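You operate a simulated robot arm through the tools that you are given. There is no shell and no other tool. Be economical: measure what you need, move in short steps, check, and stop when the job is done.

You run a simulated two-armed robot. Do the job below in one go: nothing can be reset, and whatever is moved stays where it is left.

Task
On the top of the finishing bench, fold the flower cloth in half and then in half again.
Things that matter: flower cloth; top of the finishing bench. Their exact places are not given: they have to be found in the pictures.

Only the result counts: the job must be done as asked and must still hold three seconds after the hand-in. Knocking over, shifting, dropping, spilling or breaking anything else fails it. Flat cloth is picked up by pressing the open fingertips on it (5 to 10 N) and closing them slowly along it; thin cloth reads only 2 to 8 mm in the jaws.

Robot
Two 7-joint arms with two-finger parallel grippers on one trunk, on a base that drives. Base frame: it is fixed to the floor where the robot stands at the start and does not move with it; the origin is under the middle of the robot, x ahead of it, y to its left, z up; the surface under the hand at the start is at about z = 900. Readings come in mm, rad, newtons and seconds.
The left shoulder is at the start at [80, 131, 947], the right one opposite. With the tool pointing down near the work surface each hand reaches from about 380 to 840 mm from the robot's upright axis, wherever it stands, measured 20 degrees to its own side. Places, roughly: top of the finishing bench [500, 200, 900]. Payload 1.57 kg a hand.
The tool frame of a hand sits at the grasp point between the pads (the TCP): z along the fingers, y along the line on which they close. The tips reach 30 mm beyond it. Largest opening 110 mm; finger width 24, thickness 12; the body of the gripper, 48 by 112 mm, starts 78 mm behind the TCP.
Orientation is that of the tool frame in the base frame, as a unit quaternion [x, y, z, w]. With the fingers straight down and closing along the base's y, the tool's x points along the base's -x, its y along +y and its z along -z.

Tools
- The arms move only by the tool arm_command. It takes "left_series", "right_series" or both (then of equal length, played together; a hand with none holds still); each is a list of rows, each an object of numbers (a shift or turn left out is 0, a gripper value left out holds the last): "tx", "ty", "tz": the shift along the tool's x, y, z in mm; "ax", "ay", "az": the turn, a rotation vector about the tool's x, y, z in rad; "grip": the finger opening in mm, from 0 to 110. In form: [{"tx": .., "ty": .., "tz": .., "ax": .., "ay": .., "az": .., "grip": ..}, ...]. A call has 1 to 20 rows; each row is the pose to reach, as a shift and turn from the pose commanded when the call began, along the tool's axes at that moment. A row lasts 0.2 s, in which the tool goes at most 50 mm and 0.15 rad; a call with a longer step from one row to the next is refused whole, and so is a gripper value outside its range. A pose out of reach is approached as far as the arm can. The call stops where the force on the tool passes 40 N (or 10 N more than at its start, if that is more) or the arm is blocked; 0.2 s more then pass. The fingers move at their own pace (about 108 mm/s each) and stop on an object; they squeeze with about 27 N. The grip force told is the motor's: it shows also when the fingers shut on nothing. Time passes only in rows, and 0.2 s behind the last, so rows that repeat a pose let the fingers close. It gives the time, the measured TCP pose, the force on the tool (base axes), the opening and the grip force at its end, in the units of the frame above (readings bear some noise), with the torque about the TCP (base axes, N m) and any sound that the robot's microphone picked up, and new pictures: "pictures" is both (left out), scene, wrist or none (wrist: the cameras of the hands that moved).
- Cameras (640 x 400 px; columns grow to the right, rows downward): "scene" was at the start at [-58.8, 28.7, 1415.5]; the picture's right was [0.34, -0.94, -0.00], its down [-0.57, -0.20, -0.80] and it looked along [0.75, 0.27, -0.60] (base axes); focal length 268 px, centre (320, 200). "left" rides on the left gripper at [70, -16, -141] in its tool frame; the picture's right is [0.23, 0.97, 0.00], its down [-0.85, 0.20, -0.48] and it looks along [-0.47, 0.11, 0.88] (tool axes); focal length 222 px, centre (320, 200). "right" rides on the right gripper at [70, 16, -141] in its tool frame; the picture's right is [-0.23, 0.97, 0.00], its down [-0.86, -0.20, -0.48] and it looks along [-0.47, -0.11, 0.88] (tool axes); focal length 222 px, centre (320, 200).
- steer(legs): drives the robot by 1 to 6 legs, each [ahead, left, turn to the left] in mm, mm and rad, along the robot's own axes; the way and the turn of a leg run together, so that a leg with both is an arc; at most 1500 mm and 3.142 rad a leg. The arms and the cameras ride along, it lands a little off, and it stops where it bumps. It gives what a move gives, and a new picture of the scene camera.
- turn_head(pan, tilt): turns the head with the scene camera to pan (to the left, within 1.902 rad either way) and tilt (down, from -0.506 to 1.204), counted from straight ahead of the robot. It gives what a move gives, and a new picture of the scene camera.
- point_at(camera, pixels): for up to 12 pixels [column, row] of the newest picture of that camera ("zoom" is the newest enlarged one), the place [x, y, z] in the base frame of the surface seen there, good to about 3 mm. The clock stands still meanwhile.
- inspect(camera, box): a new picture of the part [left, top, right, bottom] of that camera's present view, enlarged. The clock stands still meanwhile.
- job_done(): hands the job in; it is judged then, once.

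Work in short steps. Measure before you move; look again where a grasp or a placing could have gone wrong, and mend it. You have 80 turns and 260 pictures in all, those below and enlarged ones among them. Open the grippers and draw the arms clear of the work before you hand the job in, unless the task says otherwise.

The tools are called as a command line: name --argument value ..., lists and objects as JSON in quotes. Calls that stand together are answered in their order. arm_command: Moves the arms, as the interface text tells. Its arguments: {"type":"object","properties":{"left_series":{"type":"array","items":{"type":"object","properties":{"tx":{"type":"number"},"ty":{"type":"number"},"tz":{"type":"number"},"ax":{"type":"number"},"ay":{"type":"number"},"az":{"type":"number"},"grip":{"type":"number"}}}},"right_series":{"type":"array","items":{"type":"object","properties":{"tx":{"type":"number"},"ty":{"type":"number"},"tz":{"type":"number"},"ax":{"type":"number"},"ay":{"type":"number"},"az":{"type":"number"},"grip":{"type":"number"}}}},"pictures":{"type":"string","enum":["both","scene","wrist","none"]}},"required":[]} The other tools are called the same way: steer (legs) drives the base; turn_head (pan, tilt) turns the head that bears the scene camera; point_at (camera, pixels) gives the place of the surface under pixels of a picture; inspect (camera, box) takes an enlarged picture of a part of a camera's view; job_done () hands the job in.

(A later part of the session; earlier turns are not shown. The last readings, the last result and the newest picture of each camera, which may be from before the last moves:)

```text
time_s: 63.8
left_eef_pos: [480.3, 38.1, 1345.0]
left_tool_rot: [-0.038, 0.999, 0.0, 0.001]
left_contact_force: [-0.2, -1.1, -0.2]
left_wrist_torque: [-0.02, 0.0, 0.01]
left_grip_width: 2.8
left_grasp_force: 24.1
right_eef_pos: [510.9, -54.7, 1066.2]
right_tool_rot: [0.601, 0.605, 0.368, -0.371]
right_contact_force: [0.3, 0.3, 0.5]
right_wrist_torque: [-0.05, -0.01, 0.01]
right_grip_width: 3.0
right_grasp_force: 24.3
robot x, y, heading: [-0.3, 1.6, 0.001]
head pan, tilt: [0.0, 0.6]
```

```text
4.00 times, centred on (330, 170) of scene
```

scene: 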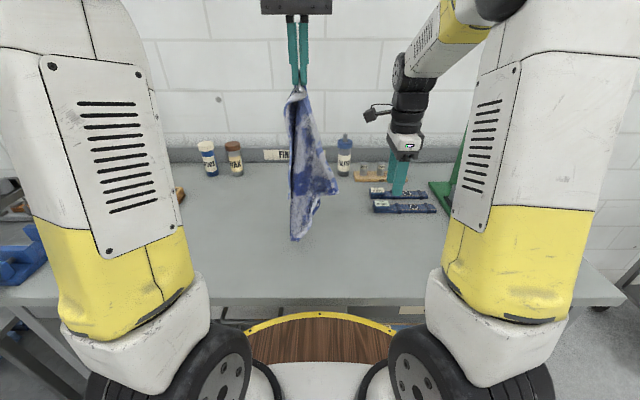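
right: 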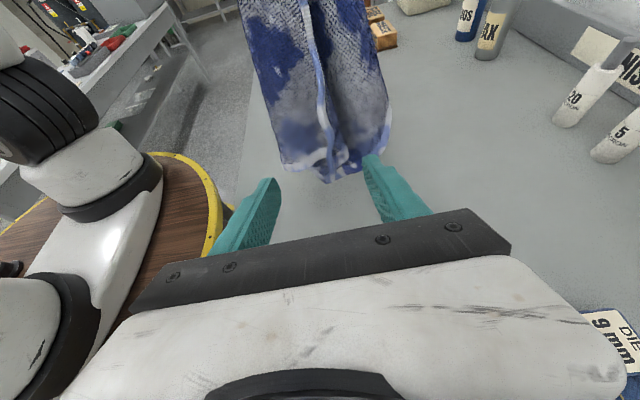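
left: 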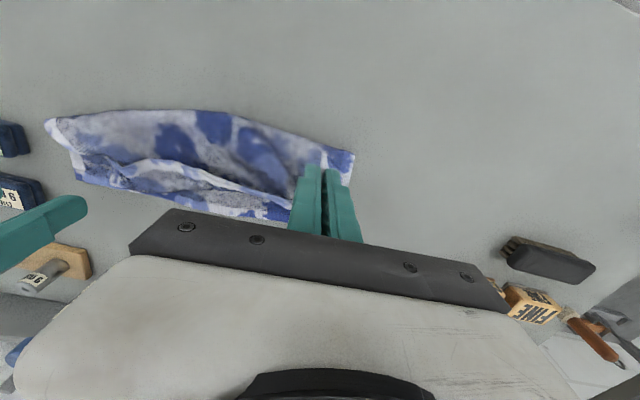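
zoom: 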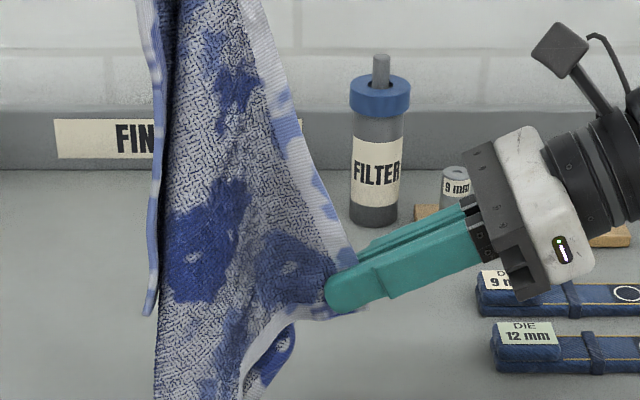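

Corner gripped cleanly (3.0 mm). I now raise the right hand and spread the edge between the hands at z ≈ 1250.

arm_command --left_series '[{"tx": -3, "ty": 13, "tz": 8}, {"tx": -7, "ty": 26, "tz": 16}, {"tx": -10, "ty": 38, "tz": 24}, {"tx": -14, "ty": 51, "tz": 32}, {"tx": -17, "ty": 64, "tz": 41}, {"tx": -21, "ty": 77, "tz": 49}, {"tx": -24, "ty": 90, "tz": 57}, {"tx": -28, "ty": 103, "tz": 65}, {"tx": -28, "ty": 103, "tz": 65}, {"tx": -28, "ty": 103, "tz": 65}]' --right_series '[{"tx": 16, "ty": -1, "tz": -23}, {"tx": 32, "ty": -2, "tz": -46}, {"tx": 48, "ty": -2, "tz": -69}, {"tx": 64, "ty": -3, "tz": -92}, {"tx": 80, "ty": -4, "tz": -115}, {"tx": 96, "ty": -5, "tz": -137}, {"tx": 112, "ty": -5, "tz": -160}, {"tx": 128, "ty": -6, "tz": -183}, {"tx": 128, "ty": -6, "tz": -183}, {"tx": 128, "ty": -6, "tz": -183}]' --pictures "scene"

inspect --camera "scene" --box '[200, 60, 456, 220]'

```text
time_s: 66.0
left_eef_pos: [498.9, 144.8, 1279.0]
left_tool_rot: [-0.037, 0.999, 0.0, 0.0]
left_contact_force: [-0.6, -5.0, 0.1]
left_wrist_torque: [-0.05, -0.02, -0.12]
left_grip_width: 3.1
left_grasp_force: 24.6
right_eef_pos: [504.8, -163.3, 1263.9]
right_tool_rot: [0.601, 0.605, 0.368, -0.37]
right_contact_force: [0.7, 3.8, 0.1]
right_wrist_torque: [-0.1, -0.02, 0.01]
right_grip_width: 2.8
right_grasp_force: 23.9
robot x, y, heading: [-1.6, -1.5, -0.005]
head pan, tilt: [0.0, 0.6]
```

scene: 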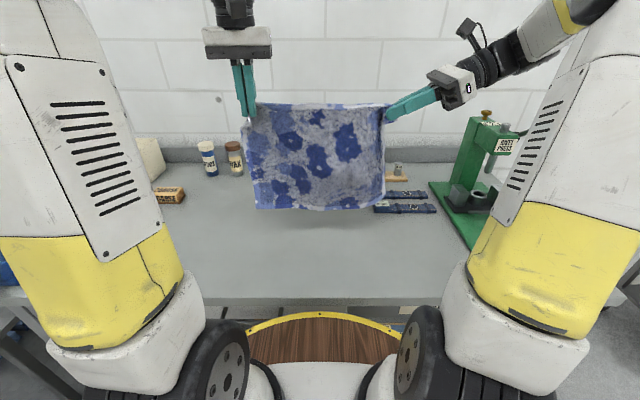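

```text
2.50 times, centred on (328, 140) of scene
```

zoom: 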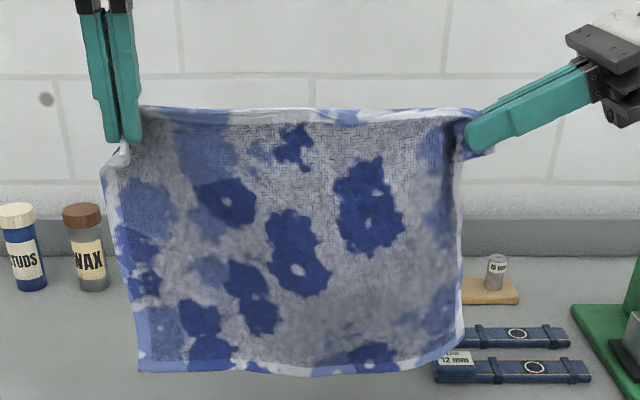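

The cloth hangs flat and spread, long edge up. Plan: lower so the bottom edge touches at x≈500, move forward while descending to lay the lower half, then bring the held edge back on top. I check the bottom edge and the nearby die pouches.

point_at --camera "scene" --pixels '[[258, 207], [320, 209], [382, 207], [250, 130], [384, 108], [320, 105], [376, 208], [434, 209], [400, 195], [372, 194], [440, 185], [460, 215]]'

```text
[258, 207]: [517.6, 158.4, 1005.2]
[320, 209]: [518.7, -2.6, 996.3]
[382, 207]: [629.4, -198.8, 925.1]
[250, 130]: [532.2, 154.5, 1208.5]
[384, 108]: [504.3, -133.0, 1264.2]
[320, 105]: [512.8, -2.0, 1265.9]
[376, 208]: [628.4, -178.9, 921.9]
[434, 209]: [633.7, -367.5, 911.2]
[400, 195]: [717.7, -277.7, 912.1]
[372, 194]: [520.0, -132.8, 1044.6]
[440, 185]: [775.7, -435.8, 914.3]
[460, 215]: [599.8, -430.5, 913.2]
```

Bottom edge at z≈997. I lower both hands 92 mm so it nears the bench.

arm_command --left_series '[{"tz": 16}, {"tz": 32}, {"tz": 48}, {"tz": 64}, {"tz": 80}, {"tz": 92}, {"tz": 92}, {"tz": 92}]' --right_series '[{"tx": -14.3, "tz": 7.2}, {"tx": -28.5, "tz": 14.5}, {"tx": -42.8, "tz": 21.7}, {"tx": -57, "tz": 29}, {"tx": -71.3, "tz": 36.3}, {"tx": -82, "tz": 41.7}, {"tx": -82, "tz": 41.7}, {"tx": -82, "tz": 41.7}]' --pictures "none"

inspect --camera "scene" --box '[200, 100, 456, 260]'

point_at --camera "zoom" --pixels '[[135, 370], [230, 375], [300, 378], [380, 375], [460, 345], [110, 160], [485, 130]]'

```text
time_s: 67.8
left_eef_pos: [501.9, 143.9, 1185.6]
left_tool_rot: [-0.038, 0.999, 0.0, 0.0]
left_contact_force: [0.2, -4.5, -0.6]
left_wrist_torque: [-0.04, 0.01, -0.1]
left_grip_width: 2.9
left_grasp_force: 24.8
right_eef_pos: [506.2, -162.4, 1172.3]
right_tool_rot: [0.601, 0.605, 0.368, -0.371]
right_contact_force: [0.4, 4.8, -0.5]
right_wrist_torque: [0.0, 0.0, 0.01]
right_grip_width: 3.0
right_grasp_force: 24.5
robot x, y, heading: [1.5, 0.3, -0.001]
head pan, tilt: [0.0, 0.6]
```

```text
2.50 times, centred on (328, 180) of scene
```

zoom: 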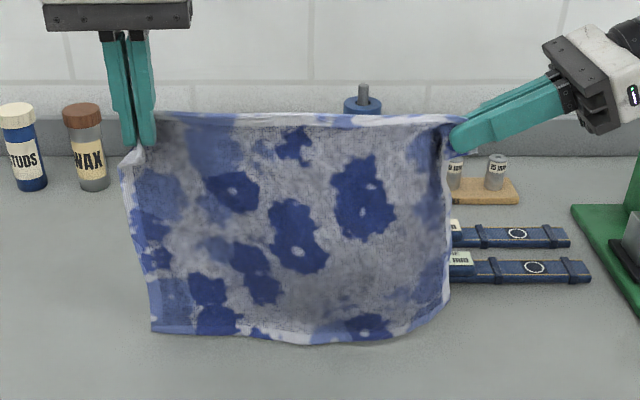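

```text
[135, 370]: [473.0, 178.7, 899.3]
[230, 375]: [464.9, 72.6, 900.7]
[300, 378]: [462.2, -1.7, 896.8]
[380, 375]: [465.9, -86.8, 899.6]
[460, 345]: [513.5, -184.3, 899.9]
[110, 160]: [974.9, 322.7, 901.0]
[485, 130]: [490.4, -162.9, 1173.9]
```

The bottom edge is just above the bench; its right end curls slightly forward. I lower 14 mm and move forward 45 mm so bench friction trails the hem toward the robot and straightens it.

arm_command --left_series '[{"tz": 14}, {"tx": -11, "ty": -1, "tz": 17}, {"tx": -22, "ty": -2, "tz": 22}, {"tx": -33, "ty": -3, "tz": 28}, {"tx": -45, "ty": -4, "tz": 34}, {"tx": -45, "ty": -4, "tz": 34}]' --right_series '[{"tx": -12.5, "tz": 6.3}, {"tx": -15, "ty": 11, "tz": 7.7}, {"tx": -19.6, "ty": 22, "tz": 10}, {"tx": -25, "ty": 33, "tz": 12.7}, {"tx": -30.3, "ty": 45, "tz": 15.4}, {"tx": -30.3, "ty": 45, "tz": 15.4}]' --pictures "none"

inspect --camera "scene" --box '[200, 100, 456, 260]'

point_at --camera "zoom" --pixels '[[150, 335], [230, 340], [300, 345], [380, 342], [440, 320]]'

```text
time_s: 69.2
left_eef_pos: [546.8, 142.9, 1154.1]
left_tool_rot: [-0.038, 0.999, 0.0, 0.001]
left_contact_force: [-0.9, -3.0, -0.2]
left_wrist_torque: [-0.06, 0.0, -0.08]
left_grip_width: 3.0
left_grasp_force: 24.0
right_eef_pos: [553.0, -161.1, 1137.4]
right_tool_rot: [0.601, 0.604, 0.369, -0.37]
right_contact_force: [0.0, 3.5, -0.8]
right_wrist_torque: [-0.05, -0.01, -0.01]
right_grip_width: 2.8
right_grasp_force: 24.2
robot x, y, heading: [-1.7, -1.7, 0.002]
head pan, tilt: [0.0, 0.6]
```

```text
2.50 times, centred on (328, 180) of scene
```

zoom: 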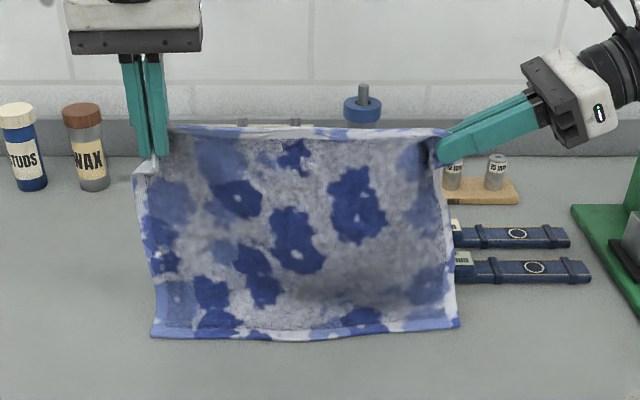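

```text
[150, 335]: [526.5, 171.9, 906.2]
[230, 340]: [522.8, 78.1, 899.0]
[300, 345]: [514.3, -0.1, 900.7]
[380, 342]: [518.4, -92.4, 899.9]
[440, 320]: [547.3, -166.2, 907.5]
```

The bottom edge now lies straight on the bench at x≈525. I continue forward and down to lay the lower half.

arm_command --left_series '[{"tx": -10.5, "ty": -0.8, "tz": 9.2}, {"tx": -21, "ty": -1.6, "tz": 18.4}, {"tx": -31.4, "ty": -2.4, "tz": 27.6}, {"tx": -41.9, "ty": -3.2, "tz": 36.8}, {"tx": -52.4, "ty": -4, "tz": 46}, {"tx": -62.8, "ty": -4.7, "tz": 55.2}, {"tx": -73.3, "ty": -5.5, "tz": 64.4}, {"tx": -83.8, "ty": -6.3, "tz": 73.6}, {"tx": -94.2, "ty": -7.1, "tz": 82.8}, {"tx": -104.7, "ty": -7.9, "tz": 92}, {"tx": -104.7, "ty": -7.9, "tz": 92}]' --right_series '[{"ty": 10.5, "tx": -8.2, "tz": 4.2}, {"ty": 21, "tx": -16.4, "tz": 8.3}, {"ty": 31.5, "tx": -24.6, "tz": 12.5}, {"ty": 42, "tx": -32.8, "tz": 16.7}, {"ty": 52.5, "tx": -41, "tz": 20.9}, {"ty": 63, "tx": -49.2, "tz": 25}, {"ty": 73.5, "tx": -57.4, "tz": 29.2}, {"ty": 84, "tx": -65.6, "tz": 33.4}, {"ty": 94.5, "tx": -73.8, "tz": 37.5}, {"ty": 105, "tx": -82, "tz": 41.7}, {"ty": 105, "tx": -82, "tz": 41.7}]' --pictures "none"

inspect --camera "scene" --box '[200, 100, 456, 260]'

point_at --camera "zoom" --pixels '[[160, 330], [230, 335], [300, 340], [380, 335], [450, 325], [300, 270], [300, 220], [300, 300]]'

```text
time_s: 71.6
left_eef_pos: [653.4, 142.5, 1061.3]
left_tool_rot: [-0.037, 0.999, 0.0, 0.002]
left_contact_force: [-1.5, -3.5, -0.6]
left_wrist_torque: [-0.04, 0.01, -0.04]
left_grip_width: 2.9
left_grasp_force: 24.8
right_eef_pos: [656.9, -160.2, 1047.6]
right_tool_rot: [0.601, 0.605, 0.368, -0.371]
right_contact_force: [0.3, 3.6, -0.7]
right_wrist_torque: [-0.02, -0.01, 0.01]
right_grip_width: 3.0
right_grasp_force: 24.1
robot x, y, heading: [-1.1, 1.3, -0.003]
head pan, tilt: [0.0, 0.6]
```

```text
2.50 times, centred on (328, 180) of scene
```

zoom: 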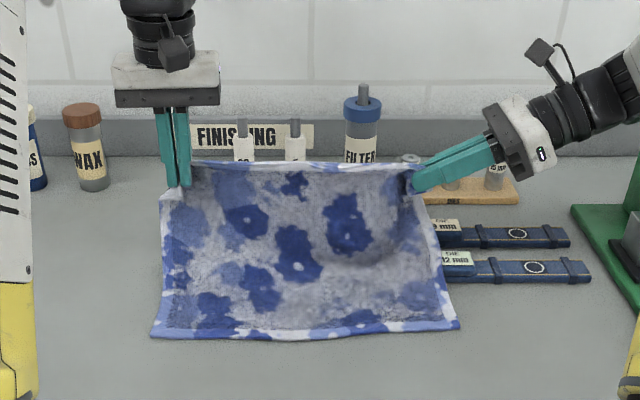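

```text
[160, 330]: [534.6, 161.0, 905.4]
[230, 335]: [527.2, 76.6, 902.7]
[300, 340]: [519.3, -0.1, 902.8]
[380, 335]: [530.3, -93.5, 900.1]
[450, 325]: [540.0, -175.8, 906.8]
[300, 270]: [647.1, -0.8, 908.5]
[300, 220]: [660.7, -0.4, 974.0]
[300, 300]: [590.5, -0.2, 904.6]
```

The lower half lies flat from x≈528 to ≈655 and the upper half stands above it. I now bring the held edge back over along an arc onto the bottom edge, rolling the right hand so its hem leans toward the robot.

arm_command --left_series '[{"tx": 14, "ty": -0.5, "tz": 4}, {"tx": 28.1, "ty": -0.9, "tz": 11}, {"tx": 41, "ty": -1.5, "tz": 17}, {"tx": 53.3, "ty": -2, "tz": 24}, {"tx": 66, "ty": -2.5, "tz": 33}, {"tx": 78.4, "ty": -3.1, "tz": 44}, {"tx": 90, "ty": -3.8, "tz": 58}, {"tx": 100.6, "ty": -4.5, "tz": 74}, {"tx": 107, "ty": -5.5, "tz": 89}, {"tx": 112.8, "ty": -6.6, "tz": 102}, {"tx": 116, "ty": -7.3, "tz": 106}, {"tx": 118.9, "ty": -8.1, "tz": 110}, {"tx": 118.9, "ty": -8.1, "tz": 110}]' --right_series '[{"tx": -5, "ty": -14, "tz": 1, "az": -0.05}, {"tx": -11.1, "ty": -28, "tz": 2.3, "az": -0.1}, {"tx": -17.5, "ty": -41, "tz": 4, "az": -0.15}, {"tx": -24.1, "ty": -53, "tz": 5.5, "az": -0.2}, {"tx": -33, "ty": -66, "tz": 8.5, "az": -0.25}, {"tx": -43.2, "ty": -78, "tz": 11.8, "az": -0.3}, {"tx": -57, "ty": -87, "tz": 17, "az": -0.35}, {"tx": -71.3, "ty": -95, "tz": 22.6, "az": -0.4}, {"tx": -85, "ty": -100, "tz": 28, "az": -0.45}, {"tx": -97, "ty": -104, "tz": 32.5, "az": -0.5}, {"tx": -102, "ty": -107, "tz": 33, "az": -0.55}, {"tx": -107, "ty": -109, "tz": 35, "az": -0.6}, {"tx": -107, "ty": -109, "tz": 35, "az": -0.6}]' --pictures "both"

inspect --camera "scene" --box '[220, 140, 412, 260]'

```text
time_s: 74.4
left_eef_pos: [532.5, 125.5, 951.5]
left_tool_rot: [-0.038, 0.999, 0.0, 0.0]
left_contact_force: [-0.3, -3.4, 0.2]
left_wrist_torque: [-0.05, 0.02, -0.08]
left_grip_width: 2.9
left_grasp_force: 23.9
right_eef_pos: [547.2, -178.3, 936.1]
right_tool_rot: [0.395, 0.756, 0.461, -0.246]
right_contact_force: [0.9, 2.9, 0.2]
right_wrist_torque: [-0.02, 0.05, -0.06]
right_grip_width: 2.9
right_grasp_force: 23.8
robot x, y, heading: [1.8, 1.3, -0.001]
head pan, tilt: [0.0, 0.6]
```

scene: 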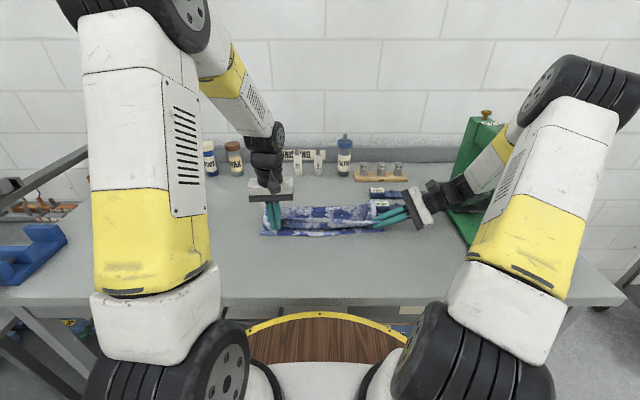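
right: 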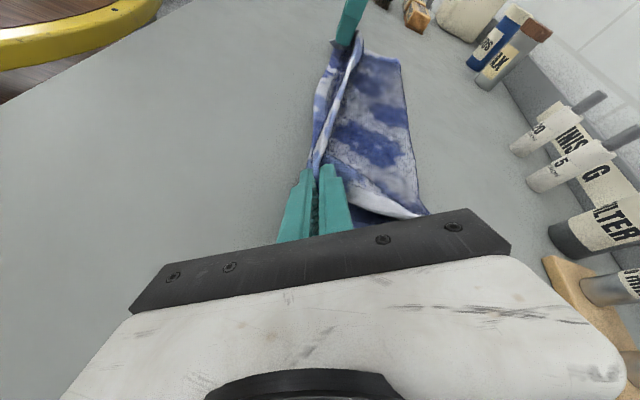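
left: 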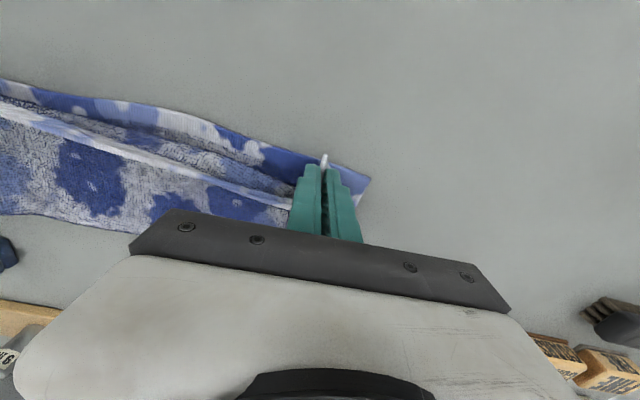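

```text
3.33 times, centred on (316, 200) of scene
```

zoom: 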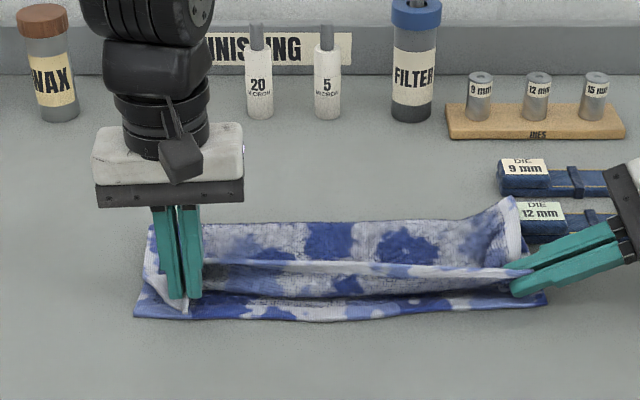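

Nearly there: both tips are about 20 mm above the bench and the edges close to aligned. I lower about 11 mm and draw 8 mm toward the robot.

arm_command --left_series '[{"tx": 3, "tz": 4}, {"tx": 6, "tz": 8}, {"tx": 8, "tz": 12}, {"tx": 8, "tz": 14}, {"tx": 8, "tz": 14}]' --right_series '[{"tx": -1.5, "ty": -4}, {"tx": -3, "ty": -8, "tz": 0.5}, {"tx": -4.3, "ty": -12.6, "tz": 0.9}, {"tx": -4.3, "ty": -12.6, "tz": 0.9}, {"tx": -4.3, "ty": -12.6, "tz": 0.9}]' --pictures "none"

inspect --camera "scene" --box '[220, 160, 412, 260]'

```text
time_s: 75.6
left_eef_pos: [523.7, 126.0, 938.6]
left_tool_rot: [-0.038, 0.999, 0.0, 0.001]
left_contact_force: [-0.4, -3.8, 1.1]
left_wrist_torque: [-0.06, -0.02, -0.1]
left_grip_width: 3.4
left_grasp_force: 24.3
right_eef_pos: [541.8, -181.2, 928.0]
right_tool_rot: [0.395, 0.755, 0.464, -0.244]
right_contact_force: [11.2, 4.7, 36.1]
right_wrist_torque: [0.69, -0.14, -0.29]
right_grip_width: 3.0
right_grasp_force: 23.8
robot x, y, heading: [0.2, -2.3, 0.005]
head pan, tilt: [0.0, 0.6]
```

```text
3.33 times, centred on (316, 210) of scene
```

zoom: 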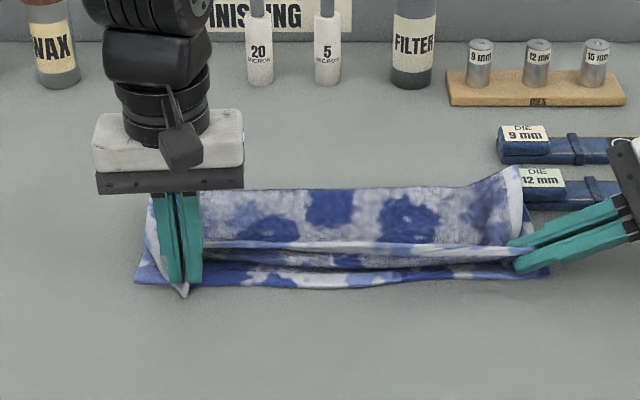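

The right hand presses hard (36 N). I ease it up, open it a little and withdraw along its fingers; the left stays holding.

arm_command --right_series '[{"tx": 3, "ty": 2, "tz": -1.8}, {"tx": 5, "ty": 3.4, "tz": -3, "grip": 8}, {"tx": 6, "ty": 4, "tz": -3.6, "grip": 16}, {"tx": 7, "ty": 5, "tz": -4, "grip": 20}, {"tx": 7, "ty": 5, "tz": -14, "grip": 20}, {"tx": 7, "ty": 5, "tz": -30}, {"tx": 7, "ty": 5, "tz": -50}, {"tx": 7, "ty": 5, "tz": -80}, {"tx": 7, "ty": 5, "tz": -110}]' --pictures "wrist"

inspect --camera "scene" --box '[220, 160, 412, 260]'

```text
time_s: 77.6
left_eef_pos: [524.2, 125.2, 937.3]
left_tool_rot: [-0.038, 0.999, 0.0, 0.001]
left_contact_force: [-0.5, -0.1, 1.4]
left_wrist_torque: [-0.04, -0.03, 0.05]
left_grip_width: 2.6
left_grasp_force: 24.2
right_eef_pos: [541.3, -277.9, 984.1]
right_tool_rot: [0.396, 0.755, 0.461, -0.246]
right_contact_force: [1.0, -0.2, 0.0]
right_wrist_torque: [0.02, 0.01, 0.01]
right_grip_width: 20.3
right_grasp_force: 0.2
robot x, y, heading: [2.8, 1.8, 0.001]
head pan, tilt: [0.0, 0.6]
```

right: 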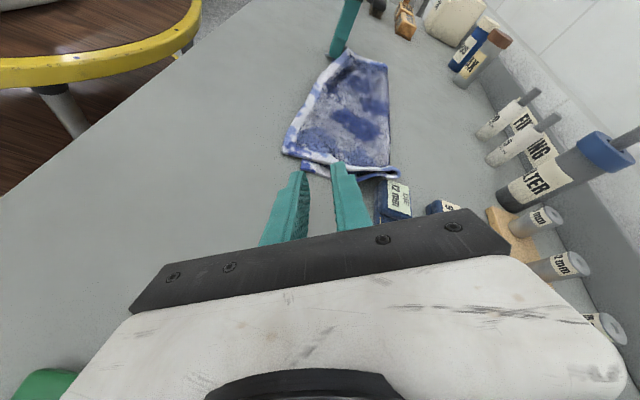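

```text
3.33 times, centred on (316, 210) of scene
```

zoom: 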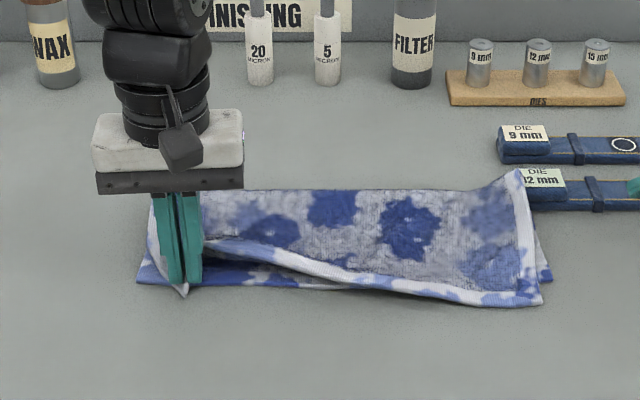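

The right corner fell flat and nearly aligned. Now I open the left slowly with light contact to spread its gather, then lift straight up.

arm_command --left_series '[{"tz": 2}, {"tz": 2, "grip": 10}, {"tz": 2, "grip": 18}, {"tz": 2, "grip": 26}, {"tz": 2, "grip": 34}, {"tz": 2, "grip": 40}, {"tz": 0, "grip": 40}, {"tz": -15}, {"tz": -40}, {"tz": -80}, {"tz": -120}, {"tz": -140, "ty": 40}, {"tz": -140, "ty": 80}]' --pictures "wrist"

inspect --camera "scene" --box '[220, 150, 412, 260]'

```text
time_s: 80.4
left_eef_pos: [518.1, 204.6, 1071.9]
left_tool_rot: [-0.036, 0.999, 0.0, 0.001]
left_contact_force: [-0.5, 0.2, -0.2]
left_wrist_torque: [0.05, 0.03, 0.0]
left_grip_width: 40.1
left_grasp_force: 0.1
right_eef_pos: [542.5, -278.6, 984.2]
right_tool_rot: [0.396, 0.755, 0.462, -0.245]
right_contact_force: [-0.3, 0.5, 1.0]
right_wrist_torque: [0.03, 0.0, 0.01]
right_grip_width: 19.9
right_grasp_force: 0.2
robot x, y, heading: [4.3, 1.1, 0.002]
head pan, tilt: [0.0, 0.6]
```

left: 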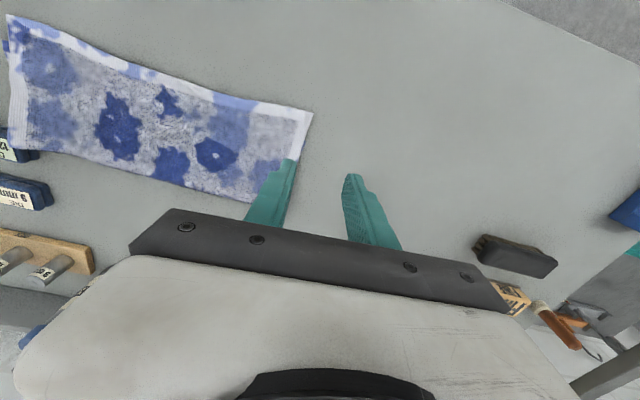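

```text
3.33 times, centred on (316, 205) of scene
```

zoom: 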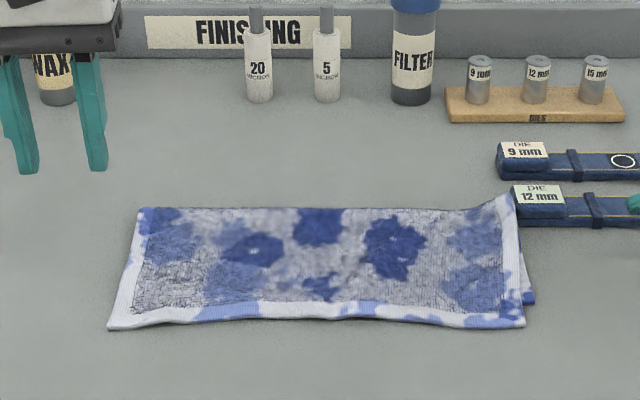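

The first fold is excellent: edges nearly coincide. Next is the fold across: I measure the outline of the strip.

point_at --camera "zoom" --pixels '[[110, 326], [140, 210], [524, 325], [508, 200], [534, 302], [125, 270], [135, 270], [525, 270], [320, 210], [320, 318], [320, 260], [490, 205]]'

inspect --camera "scene" --box '[350, 190, 414, 260]'

```text
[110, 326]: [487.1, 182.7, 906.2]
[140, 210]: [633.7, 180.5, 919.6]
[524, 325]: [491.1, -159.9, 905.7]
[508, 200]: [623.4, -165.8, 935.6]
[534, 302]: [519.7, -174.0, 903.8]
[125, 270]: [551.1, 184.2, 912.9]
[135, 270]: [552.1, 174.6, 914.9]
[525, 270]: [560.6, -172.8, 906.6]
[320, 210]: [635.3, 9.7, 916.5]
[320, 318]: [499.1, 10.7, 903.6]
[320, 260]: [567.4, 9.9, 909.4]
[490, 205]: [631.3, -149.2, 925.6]
```

```text
5.71 times, centred on (382, 225) of scene
```

zoom: 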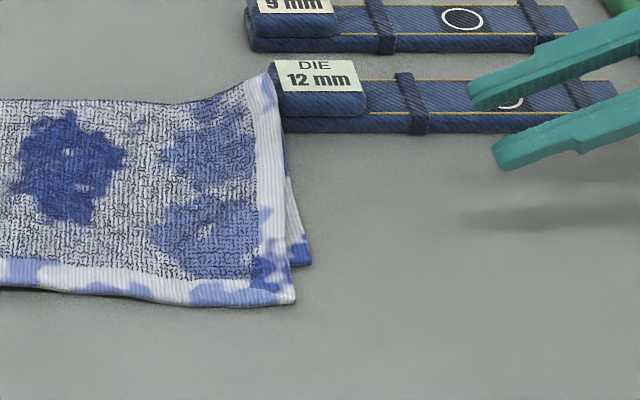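

The strip spans y −172…184 and x 490…635. For the cross fold I use the right hand on the left end: first I raise it and undo its roll while the left hand moves clear.

arm_command --right_series '[{"tx": 18, "ty": 12, "tz": -11, "az": 0.12, "grip": 40}, {"tx": 35, "ty": 24, "tz": -22, "az": 0.24}, {"tx": 53, "ty": 36, "tz": -32, "az": 0.36}, {"tx": 70, "ty": 48, "tz": -43, "az": 0.48}, {"tx": 88, "ty": 60, "tz": -54, "az": 0.6}, {"tx": 88, "ty": 60, "tz": -54, "az": 0.6}]' --left_series '[{"tz": -20, "ty": 40}, {"tz": -40, "ty": 80}, {"tz": -60, "ty": 120}, {"tz": -80, "ty": 160}, {"tz": -80, "ty": 190}, {"tz": -80, "ty": 190}]' --pictures "none"

arm_command --right_series '[{"tx": 4, "ty": 1, "tz": 15, "ay": -0.14}, {"tx": 10, "ty": 2, "tz": 40, "ay": -0.28}, {"tx": 20, "ty": 4, "tz": 70, "ay": -0.42}, {"tx": 30, "ty": 5, "tz": 100, "ay": -0.56}, {"tx": 40, "ty": 6, "tz": 132, "ay": -0.7}, {"tx": 48, "ty": 8, "tz": 164, "ay": -0.84}, {"tx": 56, "ty": 9, "tz": 196, "ay": -0.98}, {"tx": 64, "ty": 10, "tz": 228, "ay": -1.1}, {"tx": 72, "ty": 11, "tz": 260, "ay": -1.1}, {"tx": 80, "ty": 12, "tz": 292, "ay": -1.1}, {"tx": 88, "ty": 13, "tz": 324, "ay": -1.1}, {"tx": 97, "ty": 14, "tz": 356, "ay": -1.1}, {"tx": 106, "ty": 15, "tz": 388, "ay": -1.1}, {"tx": 115, "ty": 16, "tz": 420, "ay": -1.1}, {"tx": 124, "ty": 18, "tz": 453, "ay": -1.1}, {"tx": 124, "ty": 18, "tz": 453, "ay": -1.1}]' --pictures "both"

```text
time_s: 81.8
left_eef_pos: [503.3, 396.8, 1153.7]
left_tool_rot: [-0.038, 0.999, 0.0, 0.001]
left_contact_force: [-0.3, 0.5, 0.0]
left_wrist_torque: [0.02, 0.02, -0.02]
left_grip_width: 40.1
left_grasp_force: 0.0
right_eef_pos: [542.9, -276.7, 1105.5]
right_tool_rot: [0.602, 0.604, 0.369, -0.371]
right_contact_force: [0.9, 0.0, 0.4]
right_wrist_torque: [0.01, -0.01, 0.0]
right_grip_width: 39.9
right_grasp_force: 0.1
robot x, y, heading: [0.4, 0.0, 0.001]
head pan, tilt: [0.0, 0.6]
```

```text
time_s: 85.2
left_eef_pos: [502.7, 397.1, 1154.4]
left_tool_rot: [-0.037, 0.999, 0.0, 0.0]
left_contact_force: [0.2, 0.6, 0.6]
left_wrist_torque: [0.03, 0.01, -0.01]
left_grip_width: 40.0
left_grasp_force: 0.1
right_eef_pos: [559.0, 185.7, 1007.0]
right_tool_rot: [0.705, 0.709, 0.0, 0.0]
right_contact_force: [-1.0, -0.4, 0.5]
right_wrist_torque: [0.0, -0.02, -0.04]
right_grip_width: 39.9
right_grasp_force: 0.0
robot x, y, heading: [3.1, -2.2, 0.003]
head pan, tilt: [0.0, 0.6]
```

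scene: 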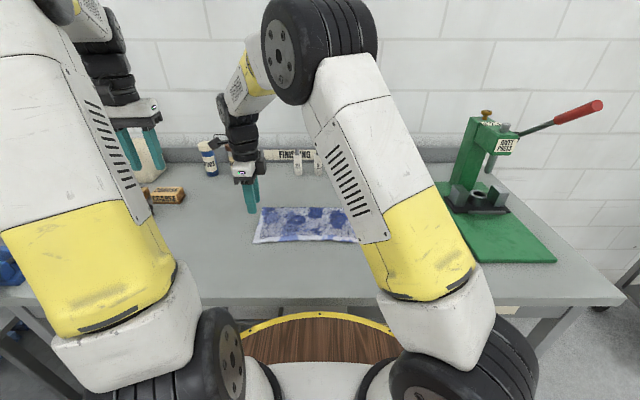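
right: 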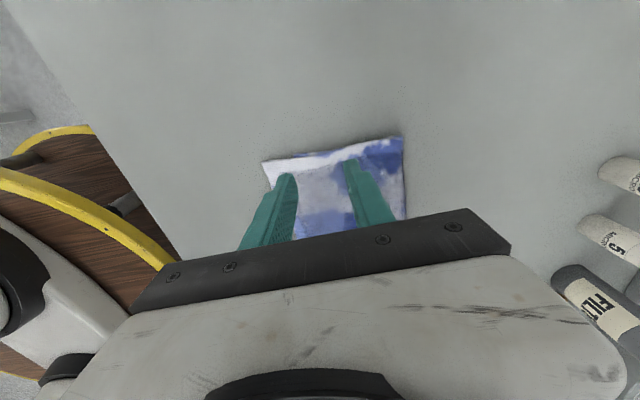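

The right hand is over the left end. I measure that end's edge from the wrist camera.

point_at --camera "right" --pixels '[[265, 161], [401, 139], [335, 150], [300, 156], [370, 146], [330, 160], [406, 205], [335, 200]]'

inspect --camera "right" --box '[230, 110, 430, 235]'

```text
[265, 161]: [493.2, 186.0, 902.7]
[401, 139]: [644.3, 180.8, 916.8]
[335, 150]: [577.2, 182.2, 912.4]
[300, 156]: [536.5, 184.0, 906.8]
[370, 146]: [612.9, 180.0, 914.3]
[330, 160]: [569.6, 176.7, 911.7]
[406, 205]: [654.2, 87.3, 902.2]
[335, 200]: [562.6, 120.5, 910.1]
```

```text
3.20 times, centred on (330, 172) of right
```

zoom: 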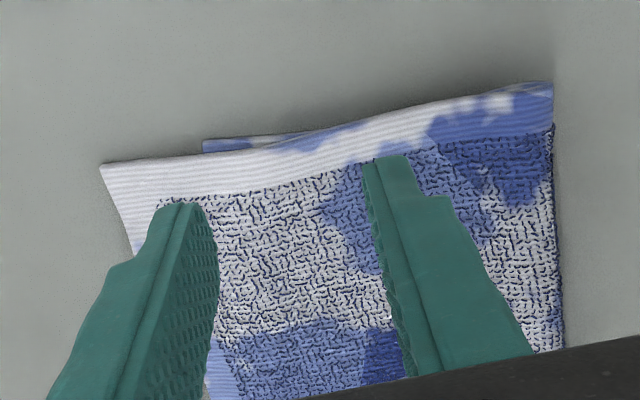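

Edge at y≈182, the bottom layer's edge shows just beside it. I shift 14 mm forward, lower to just above, and then press.

arm_command --right_series '[{"tx": -2, "ty": 8, "tz": 15}, {"tx": -4, "ty": 14, "tz": 30}, {"tx": -4, "ty": 14, "tz": 45}, {"tx": -4, "ty": 14, "tz": 58}, {"tx": -4, "ty": 14, "tz": 66}, {"tx": -4, "ty": 14, "tz": 68}, {"tx": -4, "ty": 14, "tz": 70}, {"tx": -4, "ty": 14, "tz": 70}]' --pictures "wrist"

```text
time_s: 87.0
left_eef_pos: [504.1, 396.2, 1154.9]
left_tool_rot: [-0.038, 0.999, 0.0, 0.002]
left_contact_force: [0.8, 0.1, -0.3]
left_wrist_torque: [-0.02, -0.02, -0.03]
left_grip_width: 39.9
left_grasp_force: 0.0
right_eef_pos: [571.8, 180.8, 937.2]
right_tool_rot: [0.706, 0.708, 0.0, 0.0]
right_contact_force: [-0.7, 0.6, 2.7]
right_wrist_torque: [-0.01, 0.04, -0.01]
right_grip_width: 39.9
right_grasp_force: 0.0
robot x, y, heading: [-2.3, 1.4, -0.004]
head pan, tilt: [0.0, 0.6]
```

right: 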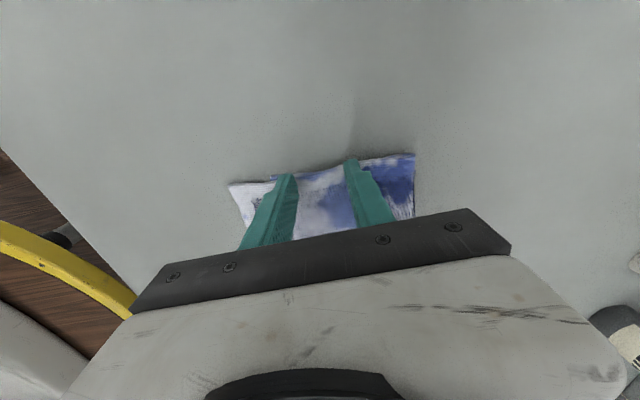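

Contact at 2.7 N. I press about 3 mm more and close slowly to gather both layers.

arm_command --right_series '[{"tz": 2}, {"tz": 3.5}, {"tz": 3.5, "grip": 36}, {"tz": 3.5, "grip": 33}, {"tz": 3.5, "grip": 30}, {"tz": 3.5, "grip": 27}, {"tz": 3.5, "grip": 24}, {"tz": 3.5, "grip": 21}, {"tz": 3.5, "grip": 18}, {"tz": 3.5, "grip": 15}, {"tz": 3.5, "grip": 12}, {"tz": 3.5, "grip": 9}, {"tz": 3.5, "grip": 6}, {"tz": 3.5, "grip": 3}, {"tz": 3.5, "grip": 0}, {"tz": 3.5, "grip": 0}]' --pictures "none"

inspect --camera "right" --box '[220, 110, 440, 248]'

inspect --camera "scene" --box '[220, 150, 412, 260]'

```text
time_s: 90.4
left_eef_pos: [502.9, 396.0, 1155.0]
left_tool_rot: [-0.038, 0.999, 0.0, 0.001]
left_contact_force: [-0.2, 0.4, 0.4]
left_wrist_torque: [-0.02, -0.01, -0.03]
left_grip_width: 40.1
left_grasp_force: 0.0
right_eef_pos: [571.3, 179.4, 936.3]
right_tool_rot: [0.705, 0.709, 0.001, 0.0]
right_contact_force: [-3.7, -0.2, 23.2]
right_wrist_torque: [-0.15, 0.14, -0.04]
right_grip_width: 9.0
right_grasp_force: 27.6
robot x, y, heading: [-1.4, 0.4, -0.001]
head pan, tilt: [0.0, 0.6]
```

```text
2.90 times, centred on (330, 179) of right
```

zoom: 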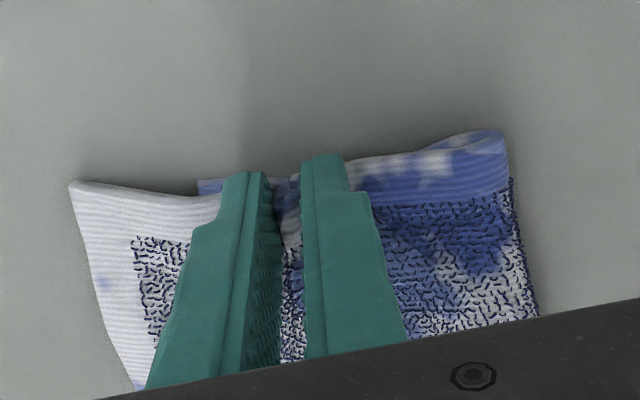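

```text
3.33 times, centred on (316, 205) of scene
```

zoom: 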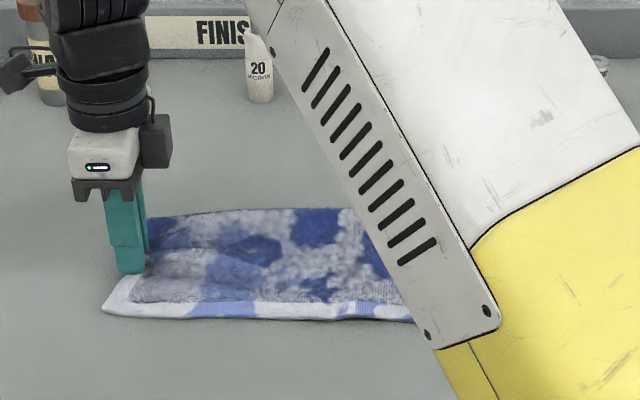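

9 mm: both layers caught. I lift 70 mm, easing inward, and check.

arm_command --right_series '[{"tz": -10}, {"tz": -25, "tx": -5}, {"tz": -40, "tx": -12}, {"tz": -55, "tx": -20}, {"tz": -70, "tx": -30}, {"tz": -70, "tx": -30}]' --pictures "none"

inspect --camera "right" --box '[160, 90, 480, 290]'

inspect --camera "scene" --box '[220, 150, 412, 260]'

```text
time_s: 91.8
left_eef_pos: [505.1, 396.6, 1155.0]
left_tool_rot: [-0.038, 0.999, 0.0, 0.001]
left_contact_force: [-0.9, -0.1, -0.1]
left_wrist_torque: [0.0, 0.03, 0.02]
left_grip_width: 39.8
left_grasp_force: 0.1
right_eef_pos: [570.8, 147.8, 1005.3]
right_tool_rot: [0.705, 0.709, 0.0, -0.001]
right_contact_force: [0.3, -1.3, -1.1]
right_wrist_torque: [0.03, -0.01, -0.01]
right_grip_width: 7.1
right_grasp_force: 26.2
robot x, y, heading: [1.5, 1.9, -0.003]
head pan, tilt: [0.0, 0.6]
```

```text
2.00 times, centred on (320, 190) of right
```

zoom: 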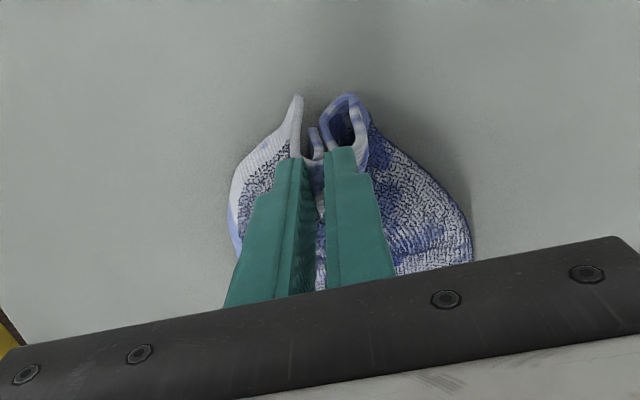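

```text
3.33 times, centred on (316, 205) of scene
```

zoom: 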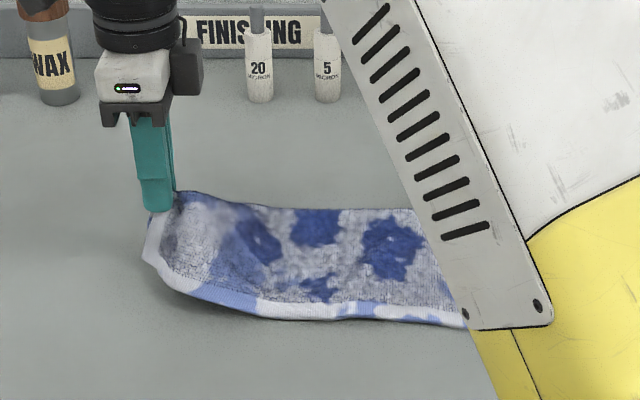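

Both layers are held. I carry the end over in an arc to the right end, tilting the fingers to point left so the hem turns over with it, stopping about 38 mm above.

arm_command --right_series '[{"tx": -14, "tz": -20}, {"tx": -30, "tz": -39}, {"tx": -51, "tz": -58, "ay": 0.05}, {"tx": -76, "tz": -72.5, "ay": 0.12}, {"tx": -104, "tz": -82, "ay": 0.22}, {"tx": -135.5, "tz": -86, "ay": 0.33}, {"tx": -167, "tz": -86, "ay": 0.45}, {"tx": -198, "tz": -80, "ay": 0.57}, {"tx": -227, "tz": -70, "ay": 0.7}, {"tx": -254, "tz": -55, "ay": 0.82}, {"tx": -278, "tz": -35.4, "ay": 0.94}, {"tx": -297.7, "tz": -14, "ay": 1.04}, {"tx": -312.5, "tz": 7.7, "ay": 1.1}, {"tx": -323.5, "tz": 29.7, "ay": 1.1}, {"tx": -330.5, "tz": 51.7, "ay": 1.1}, {"tx": -330.5, "tz": 51.7, "ay": 1.1}]' --pictures "both"

inspect --camera "scene" --box '[240, 150, 432, 260]'

```text
time_s: 95.2
left_eef_pos: [504.4, 396.0, 1154.2]
left_tool_rot: [-0.038, 0.999, 0.0, 0.001]
left_contact_force: [1.1, -0.3, 0.2]
left_wrist_torque: [0.0, -0.01, -0.02]
left_grip_width: 39.9
left_grasp_force: 0.1
right_eef_pos: [571.4, -180.0, 952.0]
right_tool_rot: [0.602, 0.604, 0.369, -0.37]
right_contact_force: [-0.4, 0.4, 0.6]
right_wrist_torque: [-0.02, 0.01, -0.03]
right_grip_width: 7.0
right_grasp_force: 26.4
robot x, y, heading: [1.3, 2.1, -0.002]
head pan, tilt: [0.0, 0.6]
```

scene: 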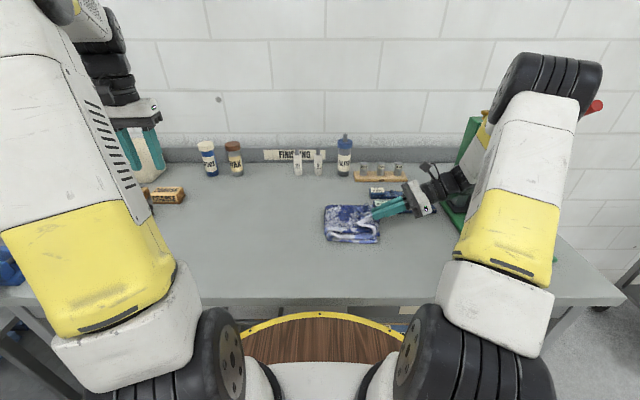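
right: 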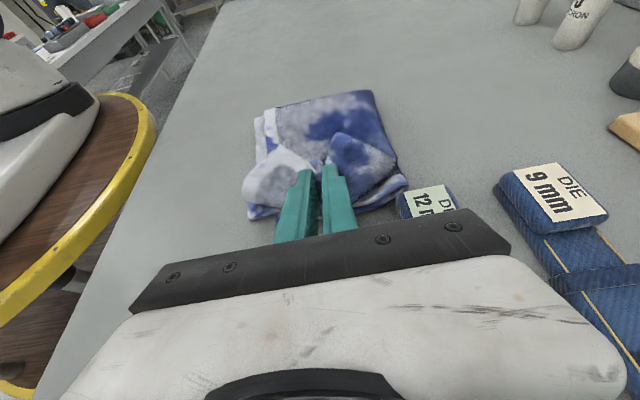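

```text
3.33 times, centred on (336, 205) of scene
```

zoom: 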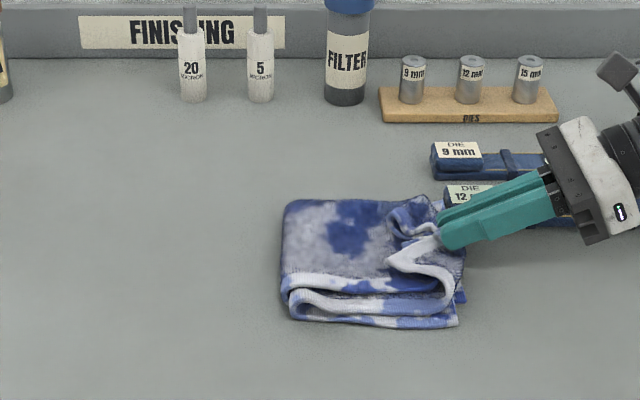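

The end is over; its two corners are turned slightly inward. I lower 20 mm, open wide slowly to spread the gather, and withdraw along the fingers.

arm_command --right_series '[{"tx": -7, "tz": 0}, {"tx": -14, "tz": 0}, {"tx": -21, "tz": 1}, {"tx": -21, "tz": 1, "grip": 14}, {"tx": -21, "tz": 1, "grip": 24}, {"tx": -21, "tz": 1, "grip": 34}, {"tx": -21, "tz": 1, "grip": 44}, {"tx": -21, "tz": 1, "grip": 54}, {"tx": -21, "tz": -8, "grip": 54}, {"tx": -20, "tz": -25}, {"tx": -15, "tz": -50}, {"tx": -5, "tz": -85}, {"tx": 5, "tz": -120}]' --pictures "wrist"

inspect --camera "scene" --box '[300, 180, 412, 250]'

```text
time_s: 98.0
left_eef_pos: [504.3, 395.8, 1154.8]
left_tool_rot: [-0.038, 0.999, 0.0, 0.0]
left_contact_force: [0.7, 0.6, -1.0]
left_wrist_torque: [0.04, 0.0, 0.04]
left_grip_width: 40.1
left_grasp_force: 0.0
right_eef_pos: [572.0, -285.0, 1011.9]
right_tool_rot: [0.602, 0.604, 0.368, -0.371]
right_contact_force: [0.0, -0.4, 0.5]
right_wrist_torque: [-0.02, 0.03, 0.03]
right_grip_width: 54.1
right_grasp_force: 0.1
robot x, y, heading: [-0.5, -1.2, -0.002]
head pan, tilt: [0.0, 0.6]
```

right: 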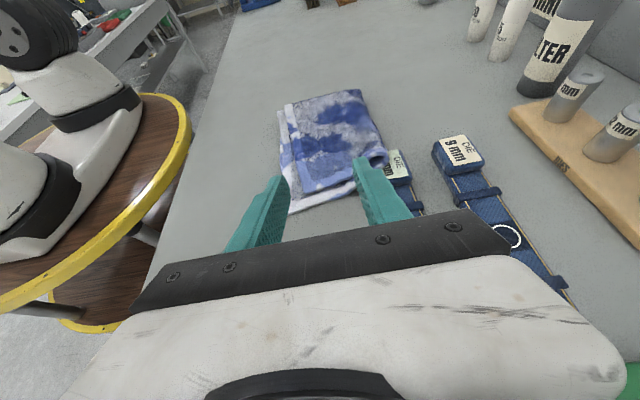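

```text
5.71 times, centred on (356, 215) of scene
```

zoom: 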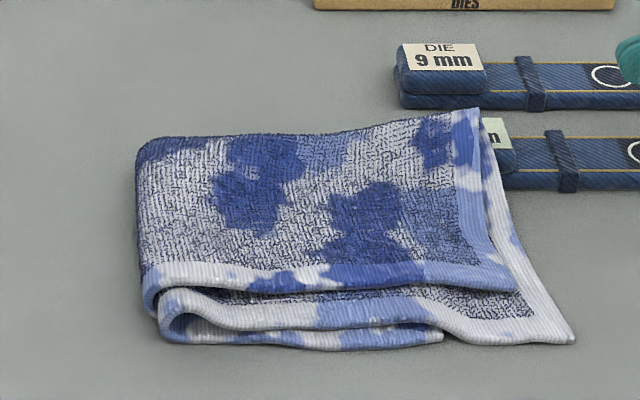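

The fold came out neat. I measure the outline, heights and the gap to the 12 mm die pouch.

point_at --camera "zoom" --pixels '[[140, 145], [150, 300], [165, 338], [440, 338], [572, 340], [515, 288], [477, 112], [497, 185], [508, 165], [300, 200], [330, 140], [560, 190]]'

inspect --camera "right" --box '[250, 70, 450, 230]'

```text
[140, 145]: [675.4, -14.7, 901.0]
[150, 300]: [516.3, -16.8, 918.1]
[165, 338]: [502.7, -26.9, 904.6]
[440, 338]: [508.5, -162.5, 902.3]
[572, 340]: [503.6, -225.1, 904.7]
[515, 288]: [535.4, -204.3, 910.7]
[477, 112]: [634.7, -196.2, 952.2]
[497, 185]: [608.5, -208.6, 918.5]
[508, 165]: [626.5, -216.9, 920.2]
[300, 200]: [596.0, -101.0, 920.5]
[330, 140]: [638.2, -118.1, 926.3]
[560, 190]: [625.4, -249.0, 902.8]
```

```text
2.50 times, centred on (350, 150) of right
```

zoom: 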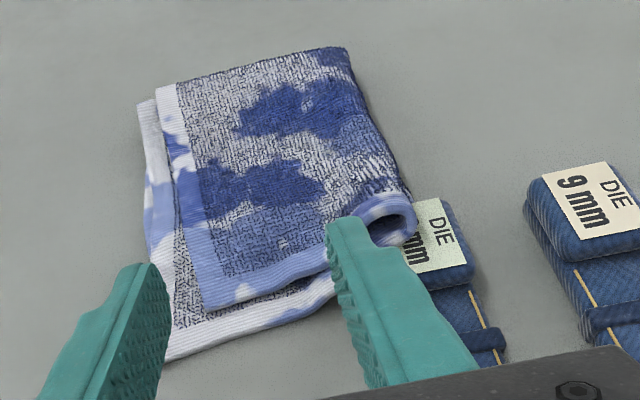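

The carried end overshot: it lies at y≈−205…−225 while the other end is at −168, its far corner on the die pouch. I will regrip that end, stand it up and relay it about 40 mm further left. First I bring the right hand upright above it.

arm_command --right_series '[{"tx": 10, "tz": 0, "ay": -0.14, "grip": 40}, {"tx": 18, "tz": 5, "ay": -0.28}, {"tx": 24, "tz": 15, "ay": -0.42}, {"tx": 26, "tz": 30, "ay": -0.56}, {"tx": 26, "tz": 45, "ay": -0.7}, {"tx": 22, "ty": -1, "tz": 60, "ay": -0.84}, {"tx": 14, "ty": -2, "tz": 75, "ay": -0.98}, {"tx": 4, "ty": -2, "tz": 86, "ay": -1.1}, {"tx": 2, "ty": -2, "tz": 86, "ay": -1.1}]' --pictures "none"

inspect --camera "right" --box '[200, 60, 480, 235]'

point_at --camera "zoom" --pixels '[[300, 200], [330, 200], [360, 200], [250, 150]]'

```text
time_s: 100.0
left_eef_pos: [504.2, 397.5, 1154.6]
left_tool_rot: [-0.038, 0.999, 0.0, -0.001]
left_contact_force: [-0.2, 0.3, 0.2]
left_wrist_torque: [-0.01, 0.0, 0.0]
left_grip_width: 40.1
left_grasp_force: 0.3
right_eef_pos: [571.2, -206.8, 975.5]
right_tool_rot: [0.705, 0.709, 0.0, 0.0]
right_contact_force: [0.0, 0.4, 0.5]
right_wrist_torque: [-0.01, -0.01, 0.0]
right_grip_width: 39.8
right_grasp_force: 0.0
robot x, y, heading: [-0.3, 2.6, -0.001]
head pan, tilt: [0.0, 0.6]
```

```text
2.29 times, centred on (340, 148) of right
```

zoom: 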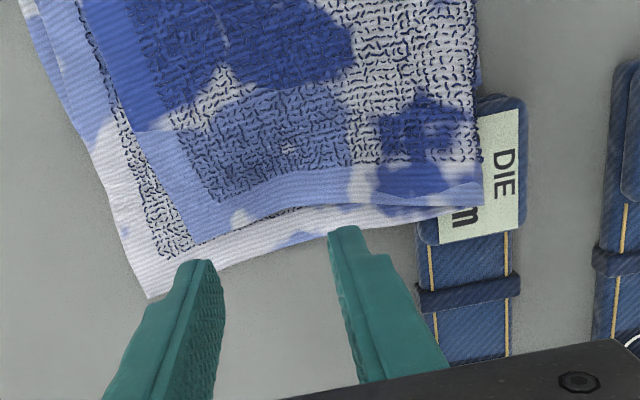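

```text
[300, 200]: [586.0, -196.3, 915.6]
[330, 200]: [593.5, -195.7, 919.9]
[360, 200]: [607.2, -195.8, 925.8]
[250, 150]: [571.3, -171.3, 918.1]
```

The end edge is slightly skewed. I align (0.17 rad), shift 4 mm left, and lower to contact.

arm_command --right_series '[{"tx": 2, "tz": 8, "az": -0.09}, {"tx": 4, "tz": 18, "az": -0.17}, {"tx": 4, "tz": 28, "az": -0.17}, {"tx": 4, "tz": 33, "az": -0.17}, {"tx": 4, "tz": 36, "az": -0.17}, {"tx": 4, "tz": 36, "az": -0.17}]' --pictures "wrist"

```text
time_s: 101.4
left_eef_pos: [503.4, 397.1, 1154.5]
left_tool_rot: [-0.037, 0.999, 0.0, 0.002]
left_contact_force: [0.2, 0.0, -0.5]
left_wrist_torque: [-0.02, 0.01, 0.03]
left_grip_width: 39.8
left_grasp_force: 0.0
right_eef_pos: [572.0, -203.9, 937.9]
right_tool_rot: [0.642, 0.767, 0.0, 0.0]
right_contact_force: [0.2, 1.1, 0.8]
right_wrist_torque: [0.06, 0.03, -0.01]
right_grip_width: 39.9
right_grasp_force: 0.1
robot x, y, heading: [0.9, -0.3, 0.0]
head pan, tilt: [0.0, 0.6]
```

right: 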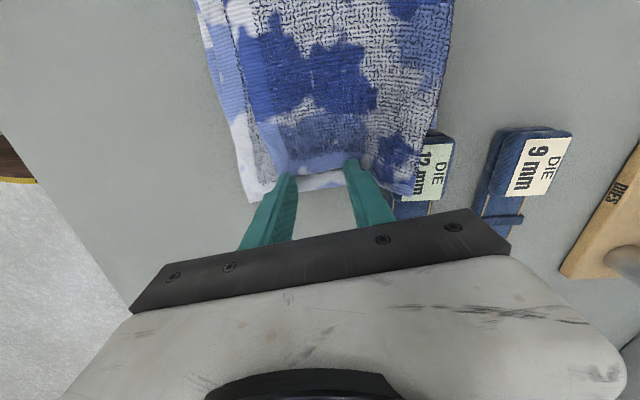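

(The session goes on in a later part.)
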